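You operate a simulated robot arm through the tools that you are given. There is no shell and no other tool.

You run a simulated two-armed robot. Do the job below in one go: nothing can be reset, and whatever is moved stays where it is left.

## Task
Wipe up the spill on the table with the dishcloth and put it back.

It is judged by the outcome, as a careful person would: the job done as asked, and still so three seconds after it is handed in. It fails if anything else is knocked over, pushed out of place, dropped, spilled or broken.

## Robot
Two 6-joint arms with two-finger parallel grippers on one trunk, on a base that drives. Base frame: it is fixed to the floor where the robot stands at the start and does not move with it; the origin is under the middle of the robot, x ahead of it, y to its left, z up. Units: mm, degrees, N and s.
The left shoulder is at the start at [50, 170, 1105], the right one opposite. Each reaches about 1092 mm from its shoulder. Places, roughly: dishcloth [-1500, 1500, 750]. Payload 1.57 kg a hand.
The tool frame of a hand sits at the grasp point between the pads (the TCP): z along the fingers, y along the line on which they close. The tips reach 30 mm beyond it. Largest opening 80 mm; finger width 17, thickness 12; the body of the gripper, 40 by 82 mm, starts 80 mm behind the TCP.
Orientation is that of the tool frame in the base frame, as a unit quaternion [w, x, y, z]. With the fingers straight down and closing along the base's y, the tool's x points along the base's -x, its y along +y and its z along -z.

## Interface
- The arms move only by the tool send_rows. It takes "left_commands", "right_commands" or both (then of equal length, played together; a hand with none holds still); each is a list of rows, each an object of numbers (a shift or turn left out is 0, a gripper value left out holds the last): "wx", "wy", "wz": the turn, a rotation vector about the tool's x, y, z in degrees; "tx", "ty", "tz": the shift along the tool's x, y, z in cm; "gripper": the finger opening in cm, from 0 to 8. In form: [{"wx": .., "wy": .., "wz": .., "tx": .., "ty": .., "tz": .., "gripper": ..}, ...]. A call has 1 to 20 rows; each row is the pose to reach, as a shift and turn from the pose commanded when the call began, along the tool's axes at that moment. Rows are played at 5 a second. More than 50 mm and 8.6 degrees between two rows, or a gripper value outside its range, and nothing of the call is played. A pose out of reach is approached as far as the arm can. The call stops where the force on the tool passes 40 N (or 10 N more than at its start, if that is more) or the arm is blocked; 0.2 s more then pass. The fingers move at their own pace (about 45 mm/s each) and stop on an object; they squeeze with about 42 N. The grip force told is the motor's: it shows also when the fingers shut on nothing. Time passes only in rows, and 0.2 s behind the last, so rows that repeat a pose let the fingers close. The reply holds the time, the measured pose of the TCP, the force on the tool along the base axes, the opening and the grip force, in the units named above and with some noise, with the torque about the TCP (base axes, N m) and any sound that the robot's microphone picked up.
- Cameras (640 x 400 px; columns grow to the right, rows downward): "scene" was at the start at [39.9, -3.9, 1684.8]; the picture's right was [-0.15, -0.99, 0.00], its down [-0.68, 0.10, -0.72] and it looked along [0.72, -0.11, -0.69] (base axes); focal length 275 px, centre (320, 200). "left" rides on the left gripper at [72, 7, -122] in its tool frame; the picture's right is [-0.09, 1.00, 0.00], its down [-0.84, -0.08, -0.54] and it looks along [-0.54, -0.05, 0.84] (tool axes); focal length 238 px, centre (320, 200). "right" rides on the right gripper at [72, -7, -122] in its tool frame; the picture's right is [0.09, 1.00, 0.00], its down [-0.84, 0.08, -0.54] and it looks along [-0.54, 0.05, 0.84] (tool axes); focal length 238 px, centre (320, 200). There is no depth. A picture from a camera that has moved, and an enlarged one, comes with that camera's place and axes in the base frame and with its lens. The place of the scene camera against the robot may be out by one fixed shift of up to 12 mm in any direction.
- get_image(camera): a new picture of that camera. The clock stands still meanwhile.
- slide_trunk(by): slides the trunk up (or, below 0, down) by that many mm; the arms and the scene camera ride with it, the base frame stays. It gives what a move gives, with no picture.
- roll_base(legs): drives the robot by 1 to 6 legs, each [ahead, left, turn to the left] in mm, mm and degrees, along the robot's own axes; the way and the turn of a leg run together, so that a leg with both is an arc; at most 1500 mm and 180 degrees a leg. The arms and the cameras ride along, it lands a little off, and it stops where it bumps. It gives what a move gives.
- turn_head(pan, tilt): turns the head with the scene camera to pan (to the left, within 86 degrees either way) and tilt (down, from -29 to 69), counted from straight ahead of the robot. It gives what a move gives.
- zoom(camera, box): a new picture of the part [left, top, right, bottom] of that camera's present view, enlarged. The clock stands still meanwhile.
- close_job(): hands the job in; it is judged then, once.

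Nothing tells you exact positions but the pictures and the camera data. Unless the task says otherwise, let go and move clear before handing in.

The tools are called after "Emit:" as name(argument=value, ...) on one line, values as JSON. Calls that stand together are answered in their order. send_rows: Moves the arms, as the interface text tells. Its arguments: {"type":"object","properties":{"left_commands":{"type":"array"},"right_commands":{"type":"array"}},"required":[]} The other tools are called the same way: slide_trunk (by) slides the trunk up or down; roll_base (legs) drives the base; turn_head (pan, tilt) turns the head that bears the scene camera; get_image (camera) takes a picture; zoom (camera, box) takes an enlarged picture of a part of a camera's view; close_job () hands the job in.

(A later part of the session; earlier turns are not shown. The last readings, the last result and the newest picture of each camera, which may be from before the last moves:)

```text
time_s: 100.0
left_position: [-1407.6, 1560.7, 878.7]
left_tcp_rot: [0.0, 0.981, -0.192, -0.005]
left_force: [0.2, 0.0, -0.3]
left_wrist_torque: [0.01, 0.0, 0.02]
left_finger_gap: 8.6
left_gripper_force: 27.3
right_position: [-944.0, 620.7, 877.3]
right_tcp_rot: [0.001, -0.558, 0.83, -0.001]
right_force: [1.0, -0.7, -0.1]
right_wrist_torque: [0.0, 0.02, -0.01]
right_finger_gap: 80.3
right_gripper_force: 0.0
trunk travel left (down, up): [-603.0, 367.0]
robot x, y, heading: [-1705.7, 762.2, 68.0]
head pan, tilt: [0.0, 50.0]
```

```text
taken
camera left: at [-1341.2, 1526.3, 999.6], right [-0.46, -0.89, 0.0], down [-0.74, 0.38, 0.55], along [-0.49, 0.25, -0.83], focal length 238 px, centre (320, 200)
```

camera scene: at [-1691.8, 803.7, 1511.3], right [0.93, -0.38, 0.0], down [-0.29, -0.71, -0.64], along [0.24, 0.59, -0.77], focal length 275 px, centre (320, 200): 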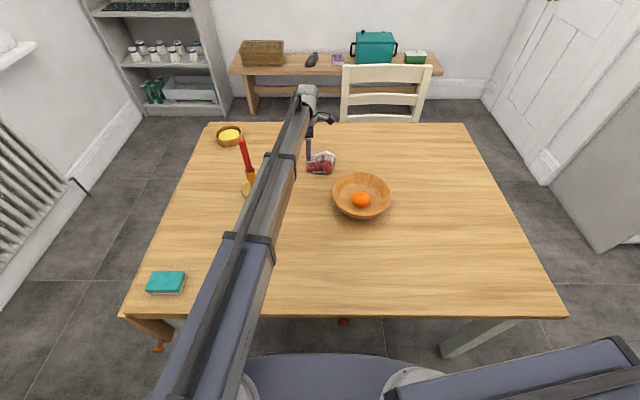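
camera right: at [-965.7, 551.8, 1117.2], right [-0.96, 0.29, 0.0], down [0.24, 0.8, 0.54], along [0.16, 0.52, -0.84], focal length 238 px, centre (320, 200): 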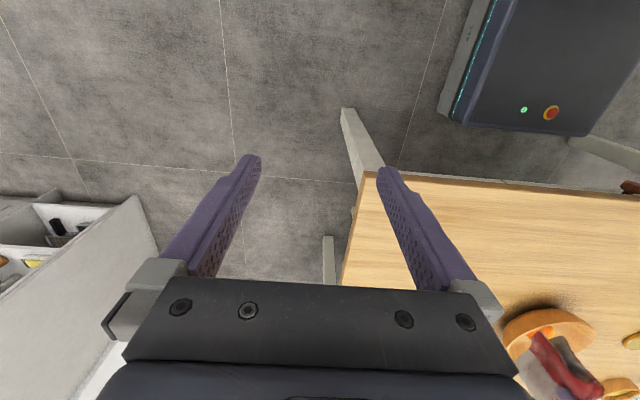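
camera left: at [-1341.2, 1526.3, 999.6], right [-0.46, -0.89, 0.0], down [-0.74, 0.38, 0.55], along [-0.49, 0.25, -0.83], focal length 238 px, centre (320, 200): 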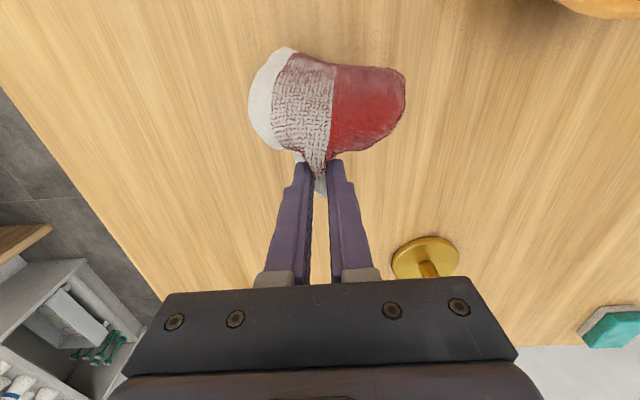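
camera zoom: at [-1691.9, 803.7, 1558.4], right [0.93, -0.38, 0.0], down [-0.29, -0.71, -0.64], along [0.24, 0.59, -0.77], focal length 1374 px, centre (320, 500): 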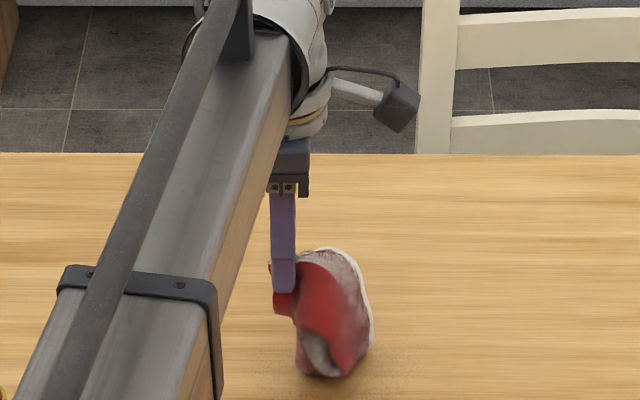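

The loop hangs a little to the right of the fingers. I'll lower until it rests on the table and shift the hand right so the ends stand straight above the fold.

Emit:
slide_trunk(by=-14)

Emit:
send_rows(left_commands=[{"tx": 1.5, "gripper": 0}, {"tx": 3}, {"tx": 3}])

Emit:
zoom(camera="scene", box=[270, 100, 370, 180])

Emit:
get_image(camera="left")

```text
time_s: 100.6
left_position: [-1406.9, 1559.7, 864.5]
left_tcp_rot: [-0.001, 0.982, -0.191, -0.006]
left_force: [0.4, 0.3, 0.1]
left_wrist_torque: [0.0, 0.04, 0.01]
left_finger_gap: 8.6
left_gripper_force: 27.4
right_position: [-942.4, 621.8, 863.3]
right_tcp_rot: [0.0, -0.558, 0.83, 0.0]
right_force: [0.0, 0.0, 0.5]
right_wrist_torque: [0.0, 0.0, 0.01]
right_finger_gap: 80.3
right_gripper_force: 0.0
trunk travel left (down, up): [-589.0, 381.0]
robot x, y, heading: [-1703.6, 760.9, 68.0]
head pan, tilt: [0.0, 50.0]
```

```text
time_s: 101.4
left_position: [-1379.3, 1548.6, 863.4]
left_tcp_rot: [-0.001, 0.982, -0.191, -0.006]
left_force: [-0.3, 0.7, -1.4]
left_wrist_torque: [-0.08, 0.02, 0.03]
left_finger_gap: 8.5
left_gripper_force: 27.8
right_position: [-944.4, 619.5, 862.7]
right_tcp_rot: [0.001, -0.558, 0.83, 0.0]
right_force: [0.1, 0.3, 0.1]
right_wrist_torque: [-0.03, 0.01, -0.03]
right_finger_gap: 79.9
right_gripper_force: 0.0
trunk travel left (down, up): [-589.0, 381.0]
robot x, y, heading: [-1703.4, 760.4, 67.7]
head pan, tilt: [0.0, 50.0]
```

```text
5.00 times, centred on (320, 140) of scene
camera zoom: at [-1691.9, 803.8, 1544.4], right [0.93, -0.38, 0.0], down [-0.29, -0.71, -0.64], along [0.24, 0.59, -0.77], focal length 1374 px, centre (320, 500)
```

zoom: 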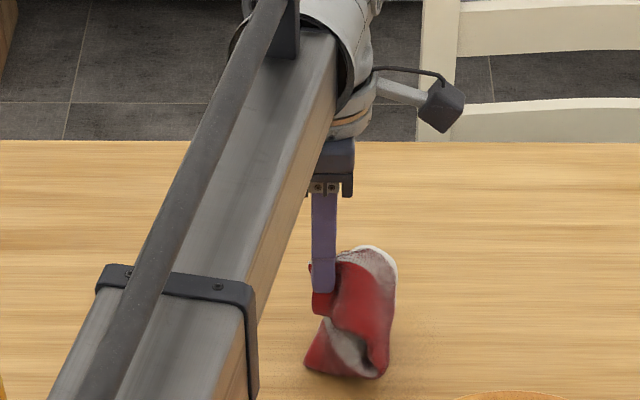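

```text
taken
camera left: at [-1313.0, 1514.9, 985.5], right [-0.46, -0.89, 0.0], down [-0.74, 0.38, 0.55], along [-0.49, 0.25, -0.83], focal length 238 px, centre (320, 200)
```

left: 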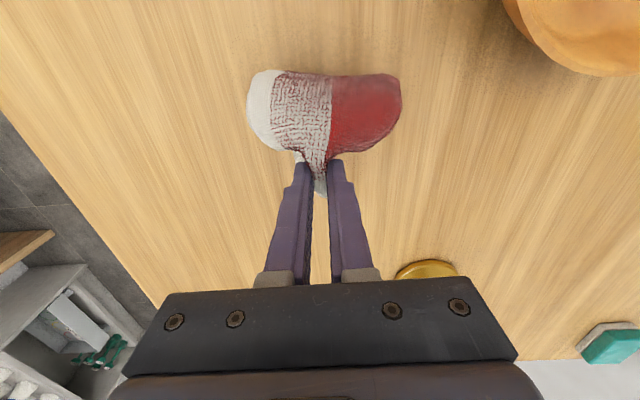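

Now the lower half's near corner is coming out to the left. I'll keep going: lower while shifting right in small steps so the bottom half spreads to the left.

Emit:
slide_trunk(by=-18)

Emit:
send_rows(left_commands=[{"tx": 1.5, "gripper": 0}, {"tx": 3}])

Emit:
zoom(camera="scene", box=[270, 100, 370, 180])

Emit:
get_image(camera="left")

```text
time_s: 102.1
left_position: [-1379.3, 1549.3, 846.2]
left_tcp_rot: [-0.001, 0.982, -0.191, -0.005]
left_force: [0.0, 0.0, -0.4]
left_wrist_torque: [-0.04, -0.02, 0.0]
left_finger_gap: 8.4
left_gripper_force: 27.9
right_position: [-943.2, 621.9, 846.1]
right_tcp_rot: [-0.001, -0.558, 0.83, 0.0]
right_force: [-0.6, -0.5, 0.2]
right_wrist_torque: [0.03, -0.01, -0.01]
right_finger_gap: 80.0
right_gripper_force: 0.1
trunk travel left (down, up): [-571.0, 399.0]
robot x, y, heading: [-1708.9, 759.4, 67.7]
head pan, tilt: [0.0, 50.0]
```

```text
time_s: 102.7
left_position: [-1351.5, 1536.4, 845.7]
left_tcp_rot: [-0.001, 0.982, -0.191, -0.005]
left_force: [0.3, -0.5, -0.1]
left_wrist_torque: [-0.05, 0.01, 0.02]
left_finger_gap: 8.5
left_gripper_force: 27.3
right_position: [-943.9, 620.9, 846.0]
right_tcp_rot: [0.001, -0.557, 0.83, 0.0]
right_force: [-1.1, 0.4, 0.2]
right_wrist_torque: [-0.02, -0.01, -0.02]
right_finger_gap: 80.0
right_gripper_force: 0.0
trunk travel left (down, up): [-571.0, 399.0]
robot x, y, heading: [-1702.7, 759.7, 67.8]
head pan, tilt: [0.0, 50.0]
```

```text
5.00 times, centred on (320, 140) of scene
camera zoom: at [-1691.6, 803.7, 1526.3], right [0.93, -0.38, 0.0], down [-0.29, -0.71, -0.64], along [0.24, 0.59, -0.77], focal length 1374 px, centre (320, 500)
```

zoom: 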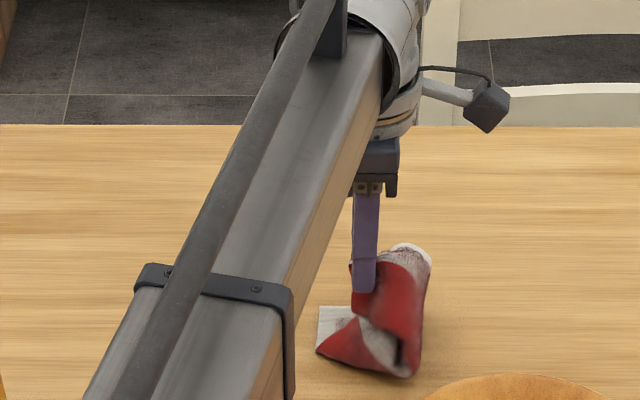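

```text
taken
camera left: at [-1284.4, 1503.3, 967.5], right [-0.46, -0.89, 0.0], down [-0.74, 0.38, 0.55], along [-0.49, 0.25, -0.83], focal length 238 px, centre (320, 200)
```

left: 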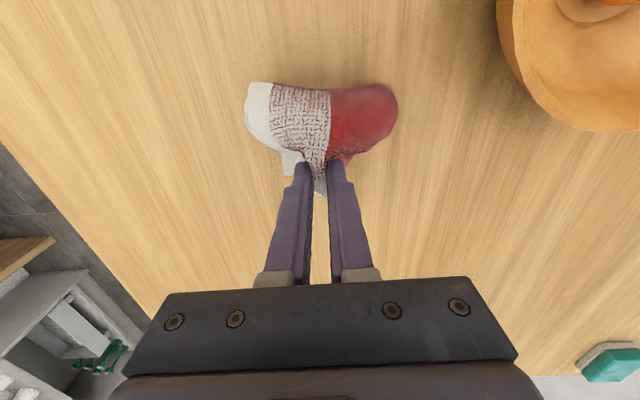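

The lower half is free and spread out to the left as I move right — this works. I'll lift, shift left so the final place matches the original, and repeat the same lay-down there.

Emit:
slide_trunk(by=125)

Emit:
send_rows(left_commands=[{"tx": -3, "gripper": 0}, {"tx": -6}, {"tx": -9}, {"tx": -12}, {"tx": -15}, {"tx": -15}, {"tx": -15}])

Emit:
get_image(camera="scene")

Emit:
get_image(camera="left")

```text
time_s: 104.2
left_position: [-1351.3, 1537.7, 970.2]
left_tcp_rot: [-0.001, 0.981, -0.192, -0.006]
left_force: [-0.7, -0.1, -0.7]
left_wrist_torque: [-0.04, 0.01, 0.01]
left_finger_gap: 8.6
left_gripper_force: 27.0
right_position: [-943.3, 620.8, 970.6]
right_tcp_rot: [0.0, -0.558, 0.83, 0.0]
right_force: [0.1, -0.2, 0.9]
right_wrist_torque: [0.0, 0.02, 0.05]
right_finger_gap: 80.0
right_gripper_force: 0.2
trunk travel left (down, up): [-696.0, 274.0]
robot x, y, heading: [-1707.9, 760.8, 68.0]
head pan, tilt: [0.0, 50.0]
```

```text
time_s: 105.8
left_position: [-1490.8, 1593.8, 971.0]
left_tcp_rot: [-0.001, 0.981, -0.192, -0.005]
left_force: [0.2, 0.3, -0.1]
left_wrist_torque: [-0.06, 0.03, 0.01]
left_finger_gap: 8.5
left_gripper_force: 27.1
left hand out of reach, approached as far as the arm can: row 5, 6
right_position: [-943.0, 620.2, 971.0]
right_tcp_rot: [0.0, -0.558, 0.83, -0.001]
right_force: [0.8, 0.2, -0.4]
right_wrist_torque: [-0.02, -0.03, 0.04]
right_finger_gap: 80.1
right_gripper_force: 0.1
trunk travel left (down, up): [-696.0, 274.0]
robot x, y, heading: [-1703.9, 760.0, 67.6]
head pan, tilt: [0.0, 50.0]
```

```text
taken
camera scene: at [-1692.0, 803.8, 1651.3], right [0.93, -0.38, 0.0], down [-0.29, -0.71, -0.64], along [0.24, 0.59, -0.77], focal length 275 px, centre (320, 200)
```

scene: 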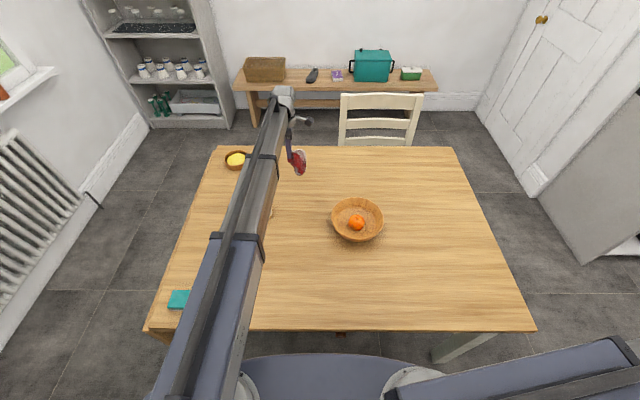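

```text
taken
camera left: at [-1424.1, 1559.7, 1092.5], right [-0.46, -0.89, 0.0], down [-0.74, 0.38, 0.55], along [-0.49, 0.25, -0.83], focal length 238 px, centre (320, 200)
```

left: 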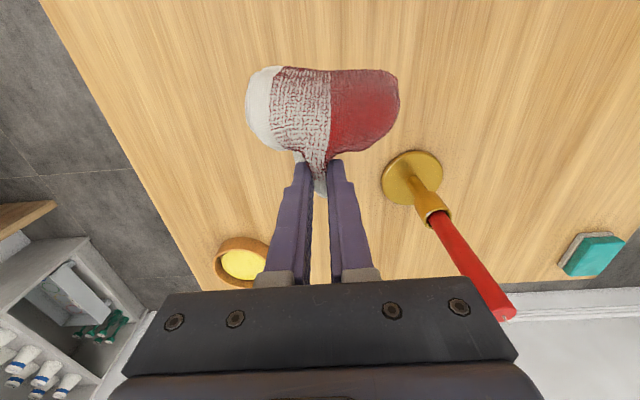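

The hand is now left of the final spot; the candle is about 57 mm clear of the arm by my estimate. I'll lower carefully until the loop touches the table.

Emit:
slide_trunk(by=-70)

Emit:
get_image(camera="scene")

Emit:
get_image(camera="left")

```text
time_s: 106.9
left_position: [-1490.3, 1592.3, 901.1]
left_tcp_rot: [-0.001, 0.981, -0.191, -0.005]
left_force: [0.1, -0.7, 0.1]
left_wrist_torque: [-0.05, 0.03, 0.03]
left_finger_gap: 8.6
left_gripper_force: 27.6
right_position: [-944.1, 621.5, 900.9]
right_tcp_rot: [0.0, -0.557, 0.83, 0.001]
right_force: [0.5, -0.8, 0.1]
right_wrist_torque: [-0.03, 0.02, -0.02]
right_finger_gap: 80.0
right_gripper_force: 0.0
trunk travel left (down, up): [-626.0, 344.0]
robot x, y, heading: [-1705.1, 760.4, 67.9]
head pan, tilt: [0.0, 50.0]
```

```text
taken
camera scene: at [-1692.0, 803.7, 1581.4], right [0.93, -0.38, 0.0], down [-0.29, -0.71, -0.64], along [0.24, 0.59, -0.77], focal length 275 px, centre (320, 200)
```

scene: 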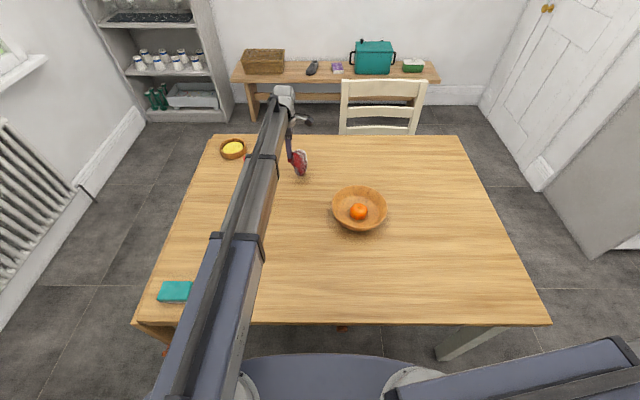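

```text
taken
camera left: at [-1423.9, 1559.5, 1022.6], right [-0.46, -0.89, 0.0], down [-0.74, 0.38, 0.55], along [-0.49, 0.25, -0.83], focal length 238 px, centre (320, 200)
```

left: 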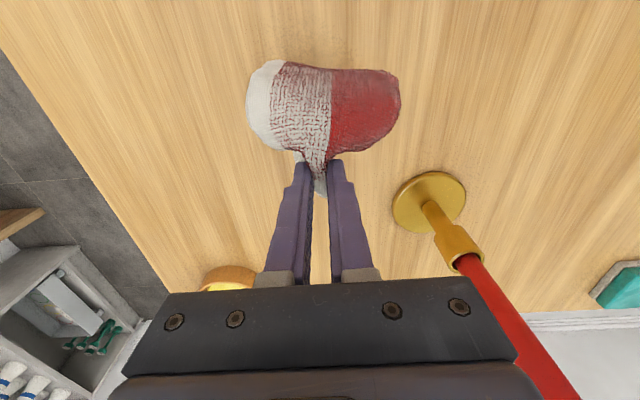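

The arm looks closer to the candle than I estimated, so I'll zoom in on that gap before going any further.

Emit:
zoom(camera="scene", box=[210, 130, 310, 230])

```text
4.00 times, centred on (260, 180) of scene
camera zoom: at [-1692.0, 803.7, 1581.4], right [0.93, -0.38, 0.0], down [-0.29, -0.71, -0.64], along [0.24, 0.59, -0.77], focal length 1100 px, centre (560, 280)
```

zoom: 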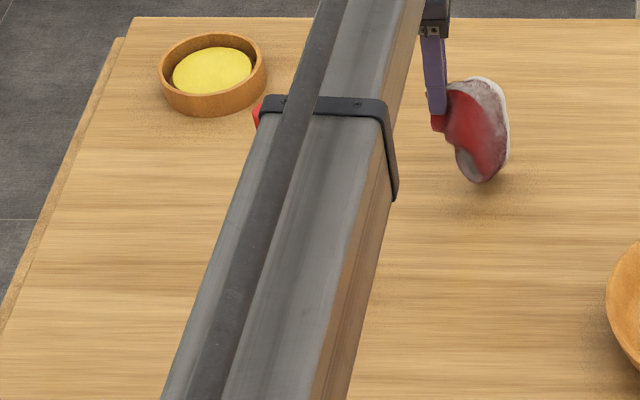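

The arm's left face is only about 10 mm from the candle in this pose, too tight. I'll raise, shift the base 90 mm to the right, and bring the hand back to the same spot so the arm comes in farther from the candle.

Emit:
slide_trunk(by=85)

Emit:
roll_base(legs=[[0, -95, 0]])

Emit:
send_rows(left_commands=[{"tx": -3, "gripper": 0}, {"tx": -6}, {"tx": -9}, {"tx": -9}])

Emit:
get_image(camera="scene")

Emit:
zoom(camera="scene", box=[200, 110, 340, 210])

```text
time_s: 108.1
left_position: [-1490.2, 1592.7, 985.7]
left_tcp_rot: [-0.001, 0.981, -0.192, -0.006]
left_force: [-0.1, -0.8, -0.1]
left_wrist_torque: [-0.01, -0.04, 0.04]
left_finger_gap: 8.1
left_gripper_force: 27.1
right_position: [-942.8, 621.2, 985.7]
right_tcp_rot: [0.0, -0.558, 0.83, 0.0]
right_force: [0.5, -0.9, 0.0]
right_wrist_torque: [0.02, -0.01, 0.01]
right_finger_gap: 79.8
right_gripper_force: 0.0
trunk travel left (down, up): [-711.0, 259.0]
robot x, y, heading: [-1702.1, 763.9, 67.8]
head pan, tilt: [0.0, 50.0]
```

```text
time_s: 109.2
left_position: [-1399.5, 1556.0, 986.4]
left_tcp_rot: [-0.001, 0.981, -0.192, -0.005]
left_force: [1.4, -0.8, -0.6]
left_wrist_torque: [-0.01, 0.06, 0.01]
left_finger_gap: 8.5
left_gripper_force: 27.3
right_position: [-854.0, 582.4, 984.4]
right_tcp_rot: [0.0, -0.557, 0.831, 0.001]
right_force: [0.4, -1.3, -0.6]
right_wrist_torque: [0.03, 0.04, -0.01]
right_finger_gap: 80.1
right_gripper_force: 0.1
trunk travel left (down, up): [-711.0, 259.0]
robot x, y, heading: [-1616.1, 725.2, 67.8]
head pan, tilt: [0.0, 50.0]
```

```text
time_s: 110.2
left_position: [-1482.7, 1589.5, 986.3]
left_tcp_rot: [-0.001, 0.981, -0.193, -0.005]
left_force: [-0.3, -0.5, -0.2]
left_wrist_torque: [-0.01, 0.0, 0.04]
left_finger_gap: 8.2
left_gripper_force: 27.5
right_position: [-854.3, 581.8, 985.5]
right_tcp_rot: [0.0, -0.557, 0.83, 0.0]
right_force: [-0.3, 0.7, -0.1]
right_wrist_torque: [0.03, 0.03, 0.01]
right_finger_gap: 80.0
right_gripper_force: 0.0
trunk travel left (down, up): [-711.0, 259.0]
robot x, y, heading: [-1616.4, 725.9, 67.7]
head pan, tilt: [0.0, 50.0]
```

```text
taken
camera scene: at [-1603.2, 767.4, 1666.3], right [0.93, -0.38, 0.0], down [-0.29, -0.71, -0.64], along [0.24, 0.59, -0.77], focal length 275 px, centre (320, 200)
```

scene: 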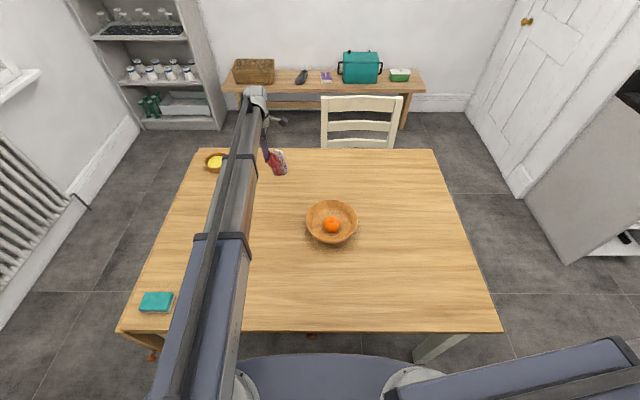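

```text
4.00 times, centred on (270, 160) of scene
camera zoom: at [-1603.2, 767.4, 1666.3], right [0.93, -0.38, 0.0], down [-0.29, -0.71, -0.64], along [0.24, 0.59, -0.77], focal length 1100 px, centre (520, 360)
```

zoom: 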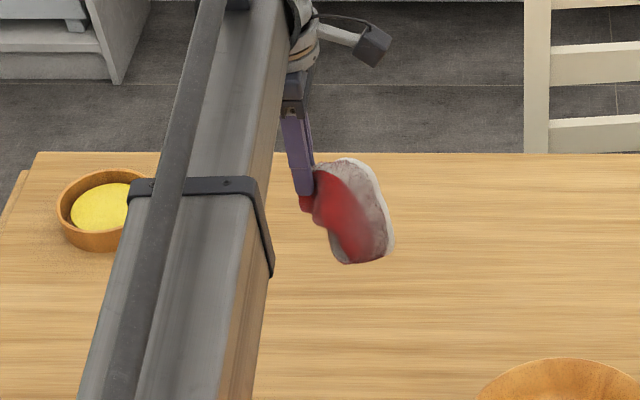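

Candle clearance is now around 35 mm. I'll lower in two steps and keep the candle in view with the wrist camera.

Emit:
slide_trunk(by=-80)

Emit:
get_image(camera="left")

Emit:
slide_trunk(by=-42)

Emit:
get_image(camera="left")

Emit:
get_image(camera="scene")

```text
time_s: 111.4
left_position: [-1482.7, 1589.3, 906.3]
left_tcp_rot: [-0.001, 0.981, -0.192, -0.006]
left_force: [-1.2, 0.1, 0.6]
left_wrist_torque: [-0.02, 0.03, 0.02]
left_finger_gap: 8.5
left_gripper_force: 27.4
right_position: [-855.0, 583.6, 905.6]
right_tcp_rot: [0.0, -0.557, 0.83, 0.0]
right_force: [-0.1, 0.7, 0.1]
right_wrist_torque: [0.0, 0.0, 0.01]
right_finger_gap: 80.1
right_gripper_force: 0.1
trunk travel left (down, up): [-631.0, 339.0]
robot x, y, heading: [-1613.9, 720.8, 67.7]
head pan, tilt: [0.0, 50.0]
```

```text
taken
camera left: at [-1417.2, 1555.5, 1027.6], right [-0.46, -0.89, 0.0], down [-0.74, 0.39, 0.55], along [-0.49, 0.25, -0.83], focal length 238 px, centre (320, 200)
```

left: 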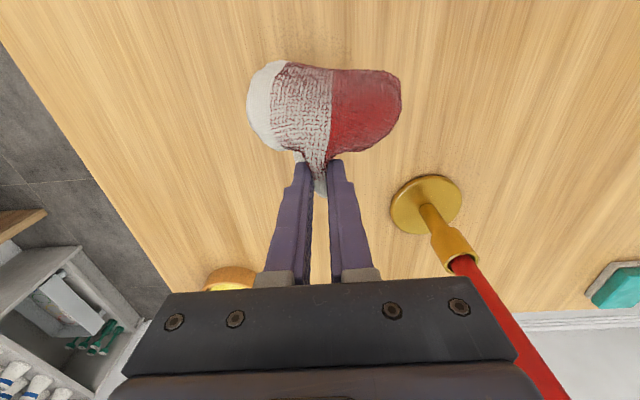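

```text
time_s: 112.3
left_position: [-1482.4, 1589.1, 863.5]
left_tcp_rot: [-0.001, 0.981, -0.193, -0.006]
left_force: [0.1, 0.6, -0.3]
left_wrist_torque: [-0.06, 0.02, -0.02]
left_finger_gap: 8.3
left_gripper_force: 27.4
right_position: [-855.7, 583.5, 864.6]
right_tcp_rot: [0.0, -0.557, 0.831, 0.0]
right_force: [0.6, 0.1, 1.0]
right_wrist_torque: [-0.01, -0.02, 0.02]
right_finger_gap: 79.8
right_gripper_force: 0.1
trunk travel left (down, up): [-589.0, 381.0]
robot x, y, heading: [-1612.3, 718.9, 67.8]
head pan, tilt: [0.0, 50.0]
```

```text
taken
camera left: at [-1417.3, 1555.5, 985.6], right [-0.46, -0.89, 0.0], down [-0.74, 0.39, 0.55], along [-0.49, 0.25, -0.83], focal length 238 px, centre (320, 200)
```

left: 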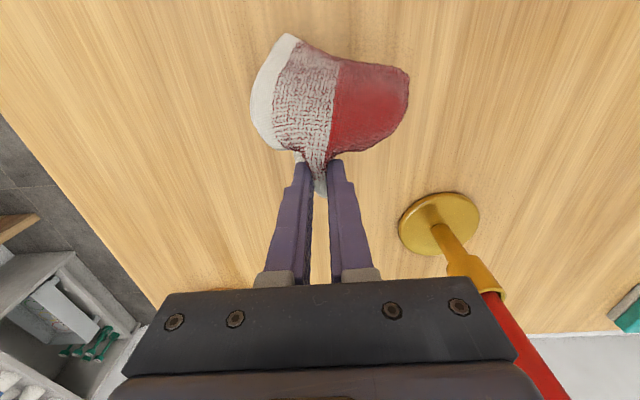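

```text
taken
camera scene: at [-1603.6, 767.4, 1544.4], right [0.93, -0.38, 0.0], down [-0.29, -0.71, -0.64], along [0.24, 0.59, -0.77], focal length 275 px, centre (320, 200)
```

scene: 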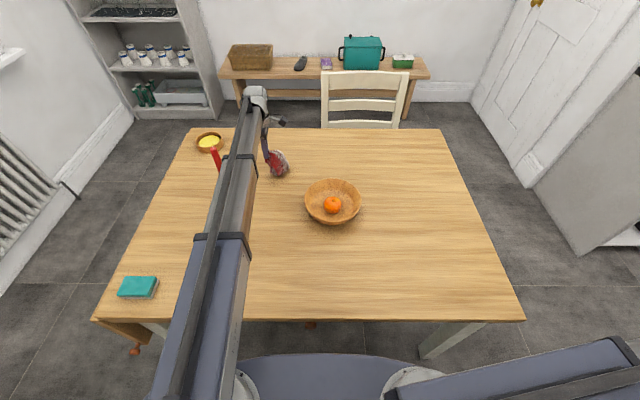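

The candle is untouched and the loop rests on the table. Now the lay-down: shift right, lower, shift right.

Emit:
send_rows(left_commands=[{"tx": 1.5, "gripper": 0}, {"tx": 3}])

Emit:
slide_trunk(by=-18)

Emit:
send_rows(left_commands=[{"tx": 1.5, "gripper": 0}, {"tx": 3}, {"tx": 4.5}, {"tx": 6}])

Emit:
zoom(camera="scene", box=[210, 90, 350, 190])

Emit:
get_image(camera="left")

```text
time_s: 112.9
left_position: [-1455.9, 1578.4, 864.0]
left_tcp_rot: [0.0, 0.981, -0.192, -0.006]
left_force: [0.6, -0.2, -1.2]
left_wrist_torque: [-0.02, -0.04, -0.02]
left_finger_gap: 8.7
left_gripper_force: 27.8
right_position: [-856.0, 583.8, 864.0]
right_tcp_rot: [0.0, -0.557, 0.831, 0.0]
right_force: [-0.2, 0.1, -0.4]
right_wrist_torque: [-0.01, 0.0, -0.03]
right_finger_gap: 79.9
right_gripper_force: 0.1
trunk travel left (down, up): [-589.0, 381.0]
robot x, y, heading: [-1612.4, 723.1, 67.9]
head pan, tilt: [0.0, 50.0]
```

```text
time_s: 113.5
left_position: [-1455.3, 1577.7, 846.0]
left_tcp_rot: [-0.001, 0.981, -0.192, -0.006]
left_force: [0.0, 0.6, 0.1]
left_wrist_torque: [-0.03, 0.01, 0.03]
left_finger_gap: 8.4
left_gripper_force: 27.6
right_position: [-856.6, 583.9, 845.2]
right_tcp_rot: [0.0, -0.557, 0.83, 0.0]
right_force: [-0.5, -0.2, -0.2]
right_wrist_torque: [-0.01, -0.02, -0.01]
right_finger_gap: 80.0
right_gripper_force: 0.0
trunk travel left (down, up): [-571.0, 399.0]
robot x, y, heading: [-1613.3, 725.3, 67.8]
head pan, tilt: [0.0, 50.0]
```

```text
time_s: 114.5
left_position: [-1398.7, 1556.3, 845.8]
left_tcp_rot: [-0.001, 0.982, -0.191, -0.005]
left_force: [0.4, 0.1, -0.6]
left_wrist_torque: [-0.03, 0.01, 0.02]
left_finger_gap: 8.5
left_gripper_force: 27.8
right_position: [-855.7, 584.0, 846.3]
right_tcp_rot: [0.0, -0.557, 0.831, -0.001]
right_force: [-1.0, 0.1, 0.3]
right_wrist_torque: [0.0, 0.0, 0.02]
right_finger_gap: 79.8
right_gripper_force: 0.0
trunk travel left (down, up): [-571.0, 399.0]
robot x, y, heading: [-1617.1, 726.6, 67.8]
head pan, tilt: [0.0, 50.0]
```

```text
4.00 times, centred on (280, 140) of scene
camera zoom: at [-1603.2, 767.5, 1526.3], right [0.93, -0.38, 0.0], down [-0.29, -0.71, -0.64], along [0.24, 0.59, -0.77], focal length 1100 px, centre (480, 440)
```

zoom: 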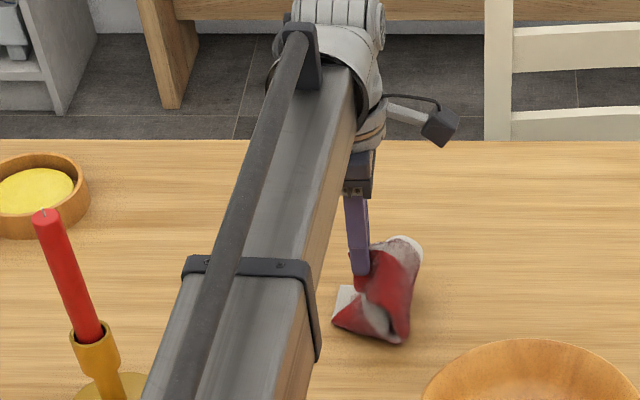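

```text
taken
camera left: at [-1332.2, 1521.1, 967.5], right [-0.46, -0.89, 0.0], down [-0.74, 0.39, 0.55], along [-0.49, 0.25, -0.83], focal length 238 px, centre (320, 200)
```

left: 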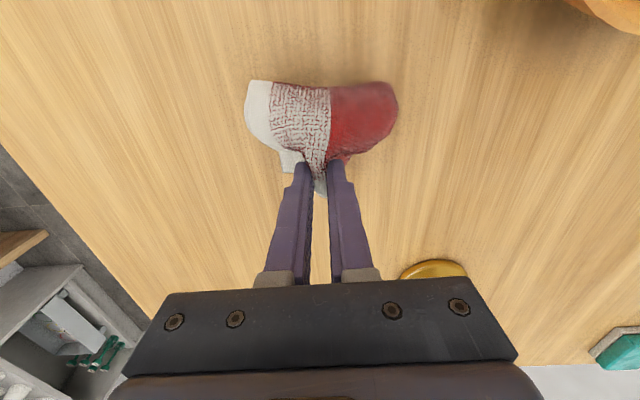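

The bottom half slid along a bit because it barely rested on the table. I'll lift slightly, go back left, set it down lower for a better hold, and then swing the end over in an arc to the right.

Emit:
slide_trunk(by=55)

Emit:
send_rows(left_commands=[{"tx": -3, "gripper": 0}, {"tx": -6}, {"tx": -9}, {"tx": -9.8}, {"tx": -9.8}, {"tx": -9.8}])

Emit:
slide_trunk(by=-60)

Emit:
zoom(camera="scene", box=[210, 90, 350, 190])

Emit:
get_image(camera="left")

```text
time_s: 115.5
left_position: [-1398.9, 1554.9, 900.6]
left_tcp_rot: [-0.001, 0.981, -0.193, -0.005]
left_force: [-0.8, -0.5, 0.1]
left_wrist_torque: [-0.04, 0.01, -0.01]
left_finger_gap: 8.6
left_gripper_force: 27.4
right_position: [-855.3, 584.2, 899.4]
right_tcp_rot: [0.0, -0.557, 0.83, 0.0]
right_force: [0.0, -1.5, 0.3]
right_wrist_torque: [0.0, 0.02, 0.01]
right_finger_gap: 80.0
right_gripper_force: 0.1
trunk travel left (down, up): [-626.0, 344.0]
robot x, y, heading: [-1619.0, 725.0, 67.8]
head pan, tilt: [0.0, 50.0]
```

```text
time_s: 116.9
left_position: [-1490.1, 1593.5, 900.7]
left_tcp_rot: [-0.001, 0.981, -0.191, -0.004]
left_force: [0.3, -0.8, -0.5]
left_wrist_torque: [-0.01, -0.02, 0.03]
left_finger_gap: 8.3
left_gripper_force: 27.4
right_position: [-855.2, 583.1, 900.6]
right_tcp_rot: [0.0, -0.557, 0.83, -0.001]
right_force: [-0.2, -0.7, -0.4]
right_wrist_torque: [-0.01, 0.0, 0.02]
right_finger_gap: 79.9
right_gripper_force: 0.0
trunk travel left (down, up): [-626.0, 344.0]
robot x, y, heading: [-1616.7, 722.2, 67.8]
head pan, tilt: [0.0, 50.0]
```

```text
time_s: 117.9
left_position: [-1490.1, 1592.0, 841.8]
left_tcp_rot: [-0.001, 0.981, -0.193, -0.005]
left_force: [0.7, -0.2, 0.3]
left_wrist_torque: [0.02, 0.0, 0.02]
left_finger_gap: 8.5
left_gripper_force: 27.1
right_position: [-855.1, 583.0, 840.9]
right_tcp_rot: [0.001, -0.557, 0.831, 0.0]
right_force: [0.3, 0.3, 0.1]
right_wrist_torque: [-0.02, 0.03, 0.03]
right_finger_gap: 80.2
right_gripper_force: 0.0
trunk travel left (down, up): [-566.0, 404.0]
robot x, y, heading: [-1616.3, 727.7, 67.7]
head pan, tilt: [0.0, 50.0]
```

```text
4.00 times, centred on (280, 140) of scene
camera zoom: at [-1603.6, 767.4, 1521.4], right [0.93, -0.38, 0.0], down [-0.29, -0.71, -0.64], along [0.24, 0.59, -0.77], focal length 1100 px, centre (480, 440)
```

zoom: 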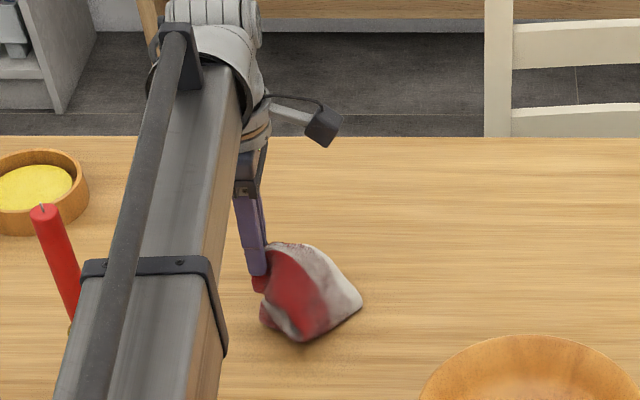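

```text
taken
camera left: at [-1423.8, 1558.4, 962.7], right [-0.46, -0.89, 0.0], down [-0.74, 0.39, 0.55], along [-0.49, 0.25, -0.83], focal length 238 px, centre (320, 200)
```

left: 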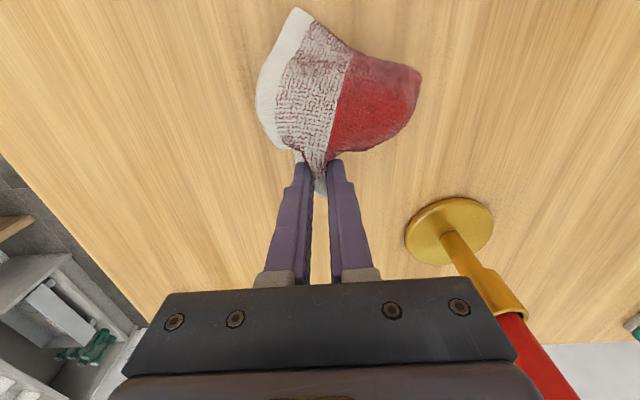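

The candle remains clear. I'll lower a bit more so the lower half rests firmly, then lift the held end in an arc over to the right.

Emit:
slide_trunk(by=-27)

Emit:
zoom(camera="scene", box=[210, 90, 350, 190])

Emit:
slide_trunk(by=28)

Emit:
send_rows(left_commands=[{"tx": 1.8, "gripper": 0}, {"tx": 3.5}])

Emit:
slide_trunk(by=18)

Emit:
send_rows(left_commands=[{"tx": 1.5, "gripper": 0}, {"tx": 3}])

Emit:
zoom(camera="scene", box=[210, 90, 350, 190])

```text
time_s: 118.6
left_position: [-1489.7, 1592.9, 814.9]
left_tcp_rot: [-0.002, 0.981, -0.192, -0.005]
left_force: [0.2, -0.3, -0.5]
left_wrist_torque: [0.0, 0.03, -0.01]
left_finger_gap: 8.6
left_gripper_force: 27.4
right_position: [-855.8, 583.6, 814.2]
right_tcp_rot: [0.0, -0.557, 0.831, 0.0]
right_force: [0.0, -0.2, -0.2]
right_wrist_torque: [0.02, -0.01, 0.0]
right_finger_gap: 80.0
right_gripper_force: 0.0
trunk travel left (down, up): [-539.0, 431.0]
robot x, y, heading: [-1615.7, 726.5, 67.9]
head pan, tilt: [0.0, 50.0]
```

```text
4.00 times, centred on (280, 140) of scene
camera zoom: at [-1603.5, 767.4, 1494.3], right [0.93, -0.38, 0.0], down [-0.29, -0.71, -0.64], along [0.24, 0.59, -0.77], focal length 1100 px, centre (480, 440)
```

zoom: 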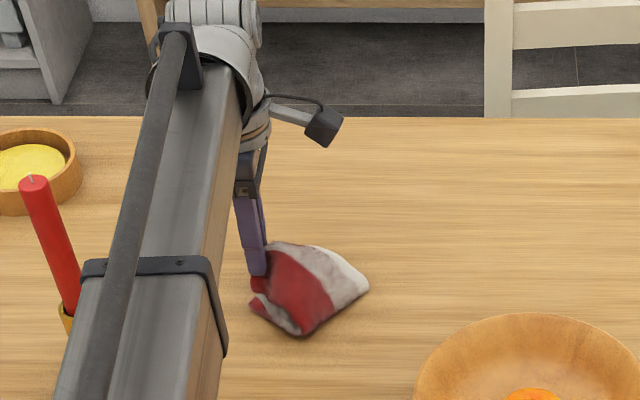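

```text
time_s: 119.3
left_position: [-1490.0, 1592.4, 842.1]
left_tcp_rot: [-0.001, 0.981, -0.192, -0.006]
left_force: [-0.4, 0.0, 0.0]
left_wrist_torque: [-0.03, 0.01, -0.02]
left_finger_gap: 8.4
left_gripper_force: 26.9
right_position: [-855.7, 584.2, 842.7]
right_tcp_rot: [0.0, -0.557, 0.831, 0.0]
right_force: [0.0, 0.5, 0.2]
right_wrist_torque: [0.0, -0.01, 0.02]
right_finger_gap: 80.1
right_gripper_force: 0.0
trunk travel left (down, up): [-567.0, 403.0]
robot x, y, heading: [-1617.2, 724.8, 67.7]
head pan, tilt: [0.0, 50.0]
```

```text
time_s: 119.9
left_position: [-1458.0, 1580.0, 841.1]
left_tcp_rot: [-0.001, 0.981, -0.192, -0.004]
left_force: [0.3, 0.3, -1.2]
left_wrist_torque: [-0.02, 0.01, 0.03]
left_finger_gap: 8.4
left_gripper_force: 27.1
right_position: [-854.3, 583.3, 842.4]
right_tcp_rot: [0.001, -0.557, 0.83, -0.001]
right_force: [-0.1, -0.1, 0.5]
right_wrist_torque: [-0.01, -0.01, 0.02]
right_finger_gap: 80.2
right_gripper_force: 0.0
trunk travel left (down, up): [-567.0, 403.0]
robot x, y, heading: [-1621.5, 724.2, 67.7]
head pan, tilt: [0.0, 50.0]
```

```text
time_s: 120.6
left_position: [-1458.1, 1580.2, 860.2]
left_tcp_rot: [-0.001, 0.981, -0.193, -0.006]
left_force: [0.5, -0.2, -0.4]
left_wrist_torque: [-0.05, 0.01, 0.02]
left_finger_gap: 8.6
left_gripper_force: 26.6
right_position: [-855.6, 583.8, 859.2]
right_tcp_rot: [0.0, -0.557, 0.831, -0.001]
right_force: [0.4, -0.1, -1.1]
right_wrist_torque: [0.0, -0.02, -0.01]
right_finger_gap: 79.8
right_gripper_force: 0.1
trunk travel left (down, up): [-585.0, 385.0]
robot x, y, heading: [-1618.8, 724.0, 67.7]
head pan, tilt: [0.0, 50.0]
```

```text
time_s: 121.2
left_position: [-1429.3, 1569.4, 859.4]
left_tcp_rot: [-0.001, 0.981, -0.192, -0.005]
left_force: [0.8, -0.4, -0.8]
left_wrist_torque: [-0.06, 0.0, 0.01]
left_finger_gap: 8.5
left_gripper_force: 27.1
right_position: [-853.6, 583.2, 859.2]
right_tcp_rot: [-0.001, -0.557, 0.831, 0.0]
right_force: [0.5, -0.5, 0.2]
right_wrist_torque: [0.0, 0.05, -0.01]
right_finger_gap: 79.5
right_gripper_force: 0.1
trunk travel left (down, up): [-585.0, 385.0]
robot x, y, heading: [-1611.9, 724.8, 67.7]
head pan, tilt: [0.0, 50.0]
```

```text
4.00 times, centred on (280, 140) of scene
camera zoom: at [-1603.3, 767.5, 1540.3], right [0.93, -0.38, 0.0], down [-0.29, -0.71, -0.64], along [0.24, 0.59, -0.77], focal length 1100 px, centre (480, 440)
```

zoom: 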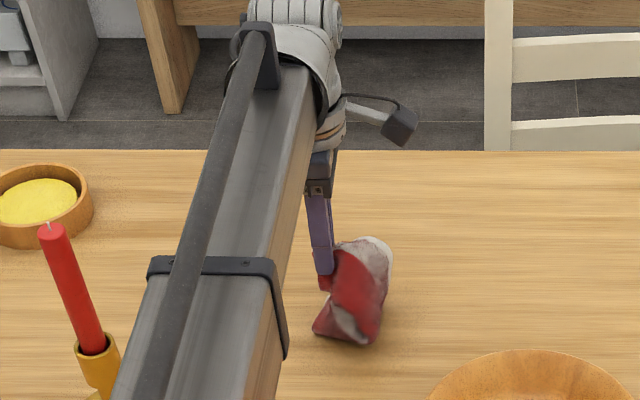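

The stiff cloth lets the lower half slide along. I'll test dragging right at a lower height, where friction on the lower half is greater.

Emit:
slide_trunk(by=-32)

Emit:
send_rows(left_commands=[{"tx": 1.5, "gripper": 0}, {"tx": 3}, {"tx": 4.5}, {"tx": 6}])

Emit:
zoom(camera="scene", box=[210, 90, 350, 190])

Emit:
get_image(camera="left")

```text
time_s: 122.0
left_position: [-1430.1, 1568.1, 828.6]
left_tcp_rot: [-0.001, 0.981, -0.193, -0.005]
left_force: [0.0, 0.1, -0.3]
left_wrist_torque: [0.02, 0.01, 0.0]
left_finger_gap: 8.5
left_gripper_force: 27.3
right_position: [-853.9, 584.5, 828.5]
right_tcp_rot: [0.0, -0.557, 0.83, 0.0]
right_force: [0.8, 0.7, 0.8]
right_wrist_torque: [0.0, -0.01, -0.01]
right_finger_gap: 80.4
right_gripper_force: 0.0
trunk travel left (down, up): [-553.0, 417.0]
robot x, y, heading: [-1618.5, 728.0, 67.9]
head pan, tilt: [0.0, 50.0]
```

```text
time_s: 123.0
left_position: [-1374.4, 1545.0, 829.0]
left_tcp_rot: [-0.001, 0.981, -0.192, -0.005]
left_force: [1.1, -0.2, -0.6]
left_wrist_torque: [-0.01, 0.05, -0.01]
left_finger_gap: 8.2
left_gripper_force: 26.8
right_position: [-854.7, 583.5, 827.0]
right_tcp_rot: [0.0, -0.557, 0.831, -0.001]
right_force: [0.7, 0.1, -0.2]
right_wrist_torque: [0.03, 0.01, -0.01]
right_finger_gap: 80.0
right_gripper_force: 0.0
trunk travel left (down, up): [-553.0, 417.0]
robot x, y, heading: [-1619.2, 724.2, 67.6]
head pan, tilt: [0.0, 50.0]
```

```text
4.00 times, centred on (280, 140) of scene
camera zoom: at [-1603.3, 767.5, 1508.3], right [0.93, -0.38, 0.0], down [-0.29, -0.71, -0.64], along [0.24, 0.59, -0.77], focal length 1100 px, centre (480, 440)
```

zoom: 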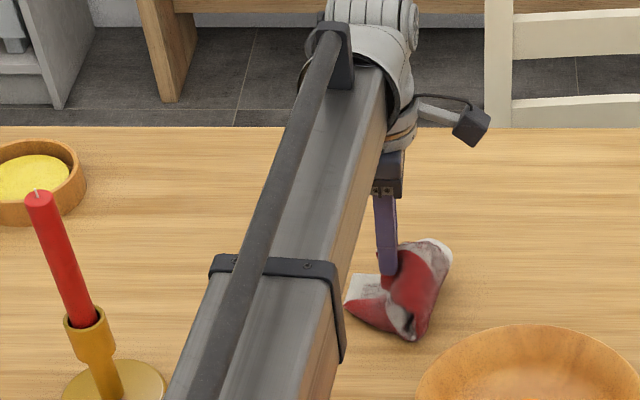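

```text
taken
camera left: at [-1307.5, 1511.4, 949.6], right [-0.46, -0.89, 0.0], down [-0.74, 0.39, 0.55], along [-0.49, 0.25, -0.83], focal length 238 px, centre (320, 200)
```

left: 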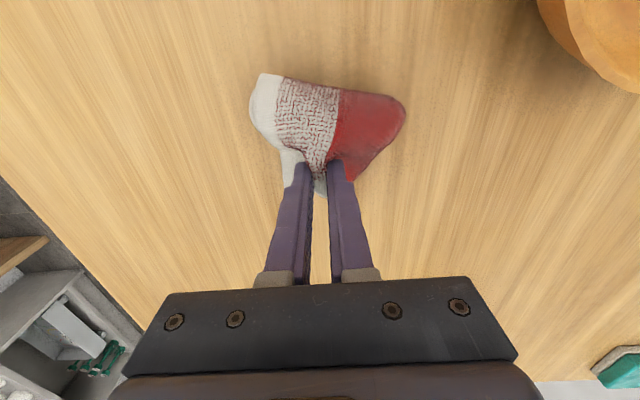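

At this lower height the lower half stays put while the hand moves right, as wanted. I'll go back left once more and do the whole drag at this low height so it ends at the original place.

Emit:
slide_trunk(by=72)

Emit:
send_rows(left_commands=[{"tx": -3, "gripper": 0}, {"tx": -6}, {"tx": -9}, {"tx": -12}, {"tx": -13.2}, {"tx": -13.2}, {"tx": -13.2}])

Emit:
slide_trunk(by=-84)

Emit:
send_rows(left_commands=[{"tx": 1.5, "gripper": 0}, {"tx": 3}, {"tx": 4.5}, {"tx": 6}, {"tx": 7.5}])

Emit:
zoom(camera="scene", box=[210, 90, 350, 190])

Emit:
get_image(camera="left")

```text
time_s: 124.1
left_position: [-1373.6, 1545.9, 899.6]
left_tcp_rot: [-0.001, 0.981, -0.192, -0.005]
left_force: [0.2, -0.2, 0.0]
left_wrist_torque: [-0.07, 0.02, 0.0]
left_finger_gap: 8.5
left_gripper_force: 27.6
right_position: [-854.9, 585.0, 900.1]
right_tcp_rot: [0.0, -0.557, 0.83, 0.0]
right_force: [-0.1, -0.9, 0.5]
right_wrist_torque: [0.0, 0.0, -0.04]
right_finger_gap: 80.1
right_gripper_force: 0.0
trunk travel left (down, up): [-625.0, 345.0]
robot x, y, heading: [-1612.5, 727.3, 67.6]
head pan, tilt: [0.0, 50.0]
```

```text
time_s: 125.7
left_position: [-1496.3, 1595.0, 899.0]
left_tcp_rot: [-0.001, 0.981, -0.192, -0.005]
left_force: [0.4, -0.6, -0.5]
left_wrist_torque: [0.01, 0.02, 0.01]
left_finger_gap: 8.4
left_gripper_force: 27.9
right_position: [-855.3, 584.5, 899.8]
right_tcp_rot: [0.001, -0.557, 0.83, 0.0]
right_force: [-0.1, -0.1, 0.2]
right_wrist_torque: [0.01, 0.0, 0.04]
right_finger_gap: 80.0
right_gripper_force: 0.2
trunk travel left (down, up): [-625.0, 345.0]
robot x, y, heading: [-1616.5, 723.1, 67.7]
head pan, tilt: [0.0, 50.0]
```

```text
time_s: 126.9
left_position: [-1496.1, 1595.8, 816.3]
left_tcp_rot: [-0.001, 0.981, -0.192, -0.005]
left_force: [-0.2, 1.0, -0.1]
left_wrist_torque: [-0.02, -0.02, 0.0]
left_finger_gap: 8.5
left_gripper_force: 27.4
right_position: [-855.6, 583.8, 815.3]
right_tcp_rot: [0.0, -0.557, 0.83, -0.001]
right_force: [0.8, -0.4, -0.6]
right_wrist_torque: [0.04, 0.02, 0.02]
right_finger_gap: 80.0
right_gripper_force: 0.1
trunk travel left (down, up): [-541.0, 429.0]
robot x, y, heading: [-1618.2, 726.1, 67.7]
head pan, tilt: [0.0, 50.0]
```

```text
time_s: 128.1
left_position: [-1425.0, 1564.8, 815.9]
left_tcp_rot: [-0.001, 0.982, -0.191, -0.005]
left_force: [-0.4, -0.9, 0.2]
left_wrist_torque: [-0.07, 0.0, 0.03]
left_finger_gap: 8.4
left_gripper_force: 27.6
right_position: [-855.3, 585.2, 815.8]
right_tcp_rot: [0.0, -0.557, 0.831, 0.001]
right_force: [0.6, -0.6, -0.3]
right_wrist_torque: [-0.01, 0.02, -0.01]
right_finger_gap: 80.0
right_gripper_force: 0.0
trunk travel left (down, up): [-541.0, 429.0]
robot x, y, heading: [-1616.4, 721.3, 67.8]
head pan, tilt: [0.0, 50.0]
```

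```text
4.00 times, centred on (280, 140) of scene
camera zoom: at [-1603.3, 767.4, 1496.3], right [0.93, -0.38, 0.0], down [-0.29, -0.71, -0.64], along [0.24, 0.59, -0.77], focal length 1100 px, centre (480, 440)
```

zoom: 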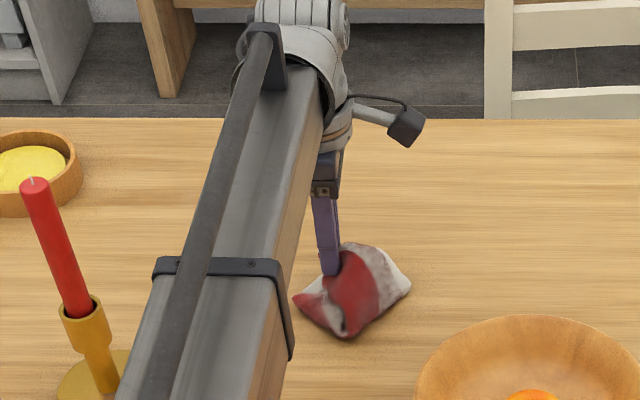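

```text
taken
camera left: at [-1358.9, 1531.6, 937.6], right [-0.46, -0.89, 0.0], down [-0.74, 0.39, 0.55], along [-0.49, 0.25, -0.83], focal length 238 px, centre (320, 200)
```

left: 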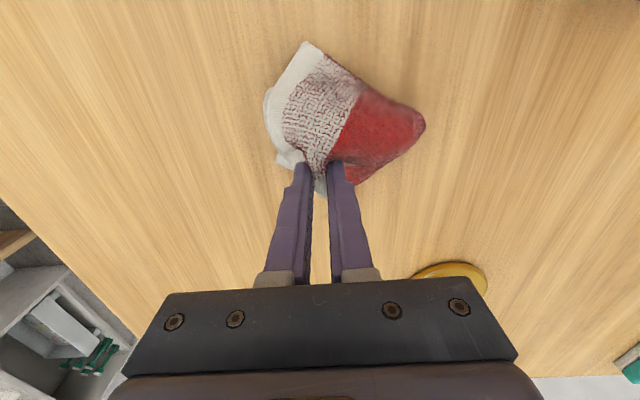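

The lower half is staying behind better now. Continuing the drag to the right.

Emit:
send_rows(left_commands=[{"tx": 1.5, "gripper": 0}, {"tx": 3}, {"tx": 4.5}, {"tx": 6}])

Emit:
zoom(camera="scene", box=[210, 90, 350, 190])

Emit:
get_image(camera="left")

```text
time_s: 129.1
left_position: [-1368.7, 1544.3, 816.1]
left_tcp_rot: [-0.001, 0.981, -0.192, -0.005]
left_force: [-0.1, -0.1, 0.7]
left_wrist_torque: [-0.03, -0.01, 0.04]
left_finger_gap: 8.6
left_gripper_force: 27.6
right_position: [-855.0, 583.6, 817.2]
right_tcp_rot: [0.0, -0.557, 0.831, -0.001]
right_force: [0.0, 0.3, 0.0]
right_wrist_torque: [-0.01, -0.03, -0.01]
right_finger_gap: 80.0
right_gripper_force: 0.0
trunk travel left (down, up): [-541.0, 429.0]
robot x, y, heading: [-1618.7, 723.8, 67.9]
head pan, tilt: [0.0, 50.0]
```

```text
4.00 times, centred on (280, 140) of scene
camera zoom: at [-1603.3, 767.5, 1496.3], right [0.93, -0.38, 0.0], down [-0.29, -0.71, -0.64], along [0.24, 0.59, -0.77], focal length 1100 px, centre (480, 440)
```

zoom: 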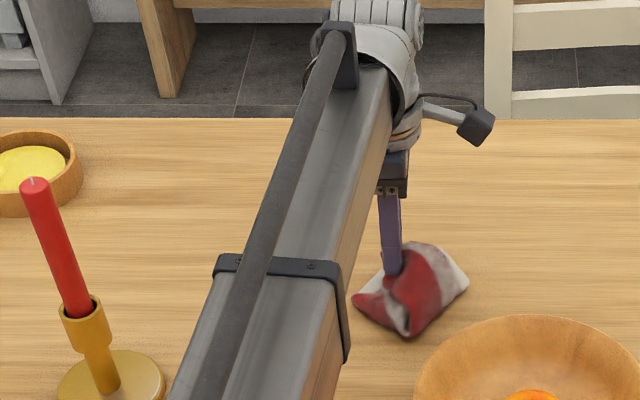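

```text
taken
camera left: at [-1303.6, 1510.3, 937.5], right [-0.46, -0.89, 0.0], down [-0.74, 0.39, 0.55], along [-0.49, 0.25, -0.83], focal length 238 px, centre (320, 200)
```

left: 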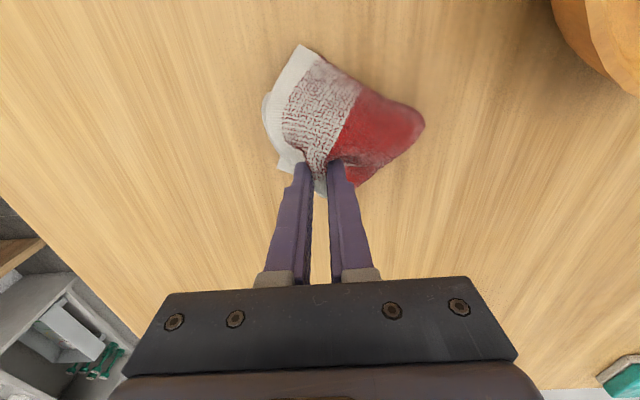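

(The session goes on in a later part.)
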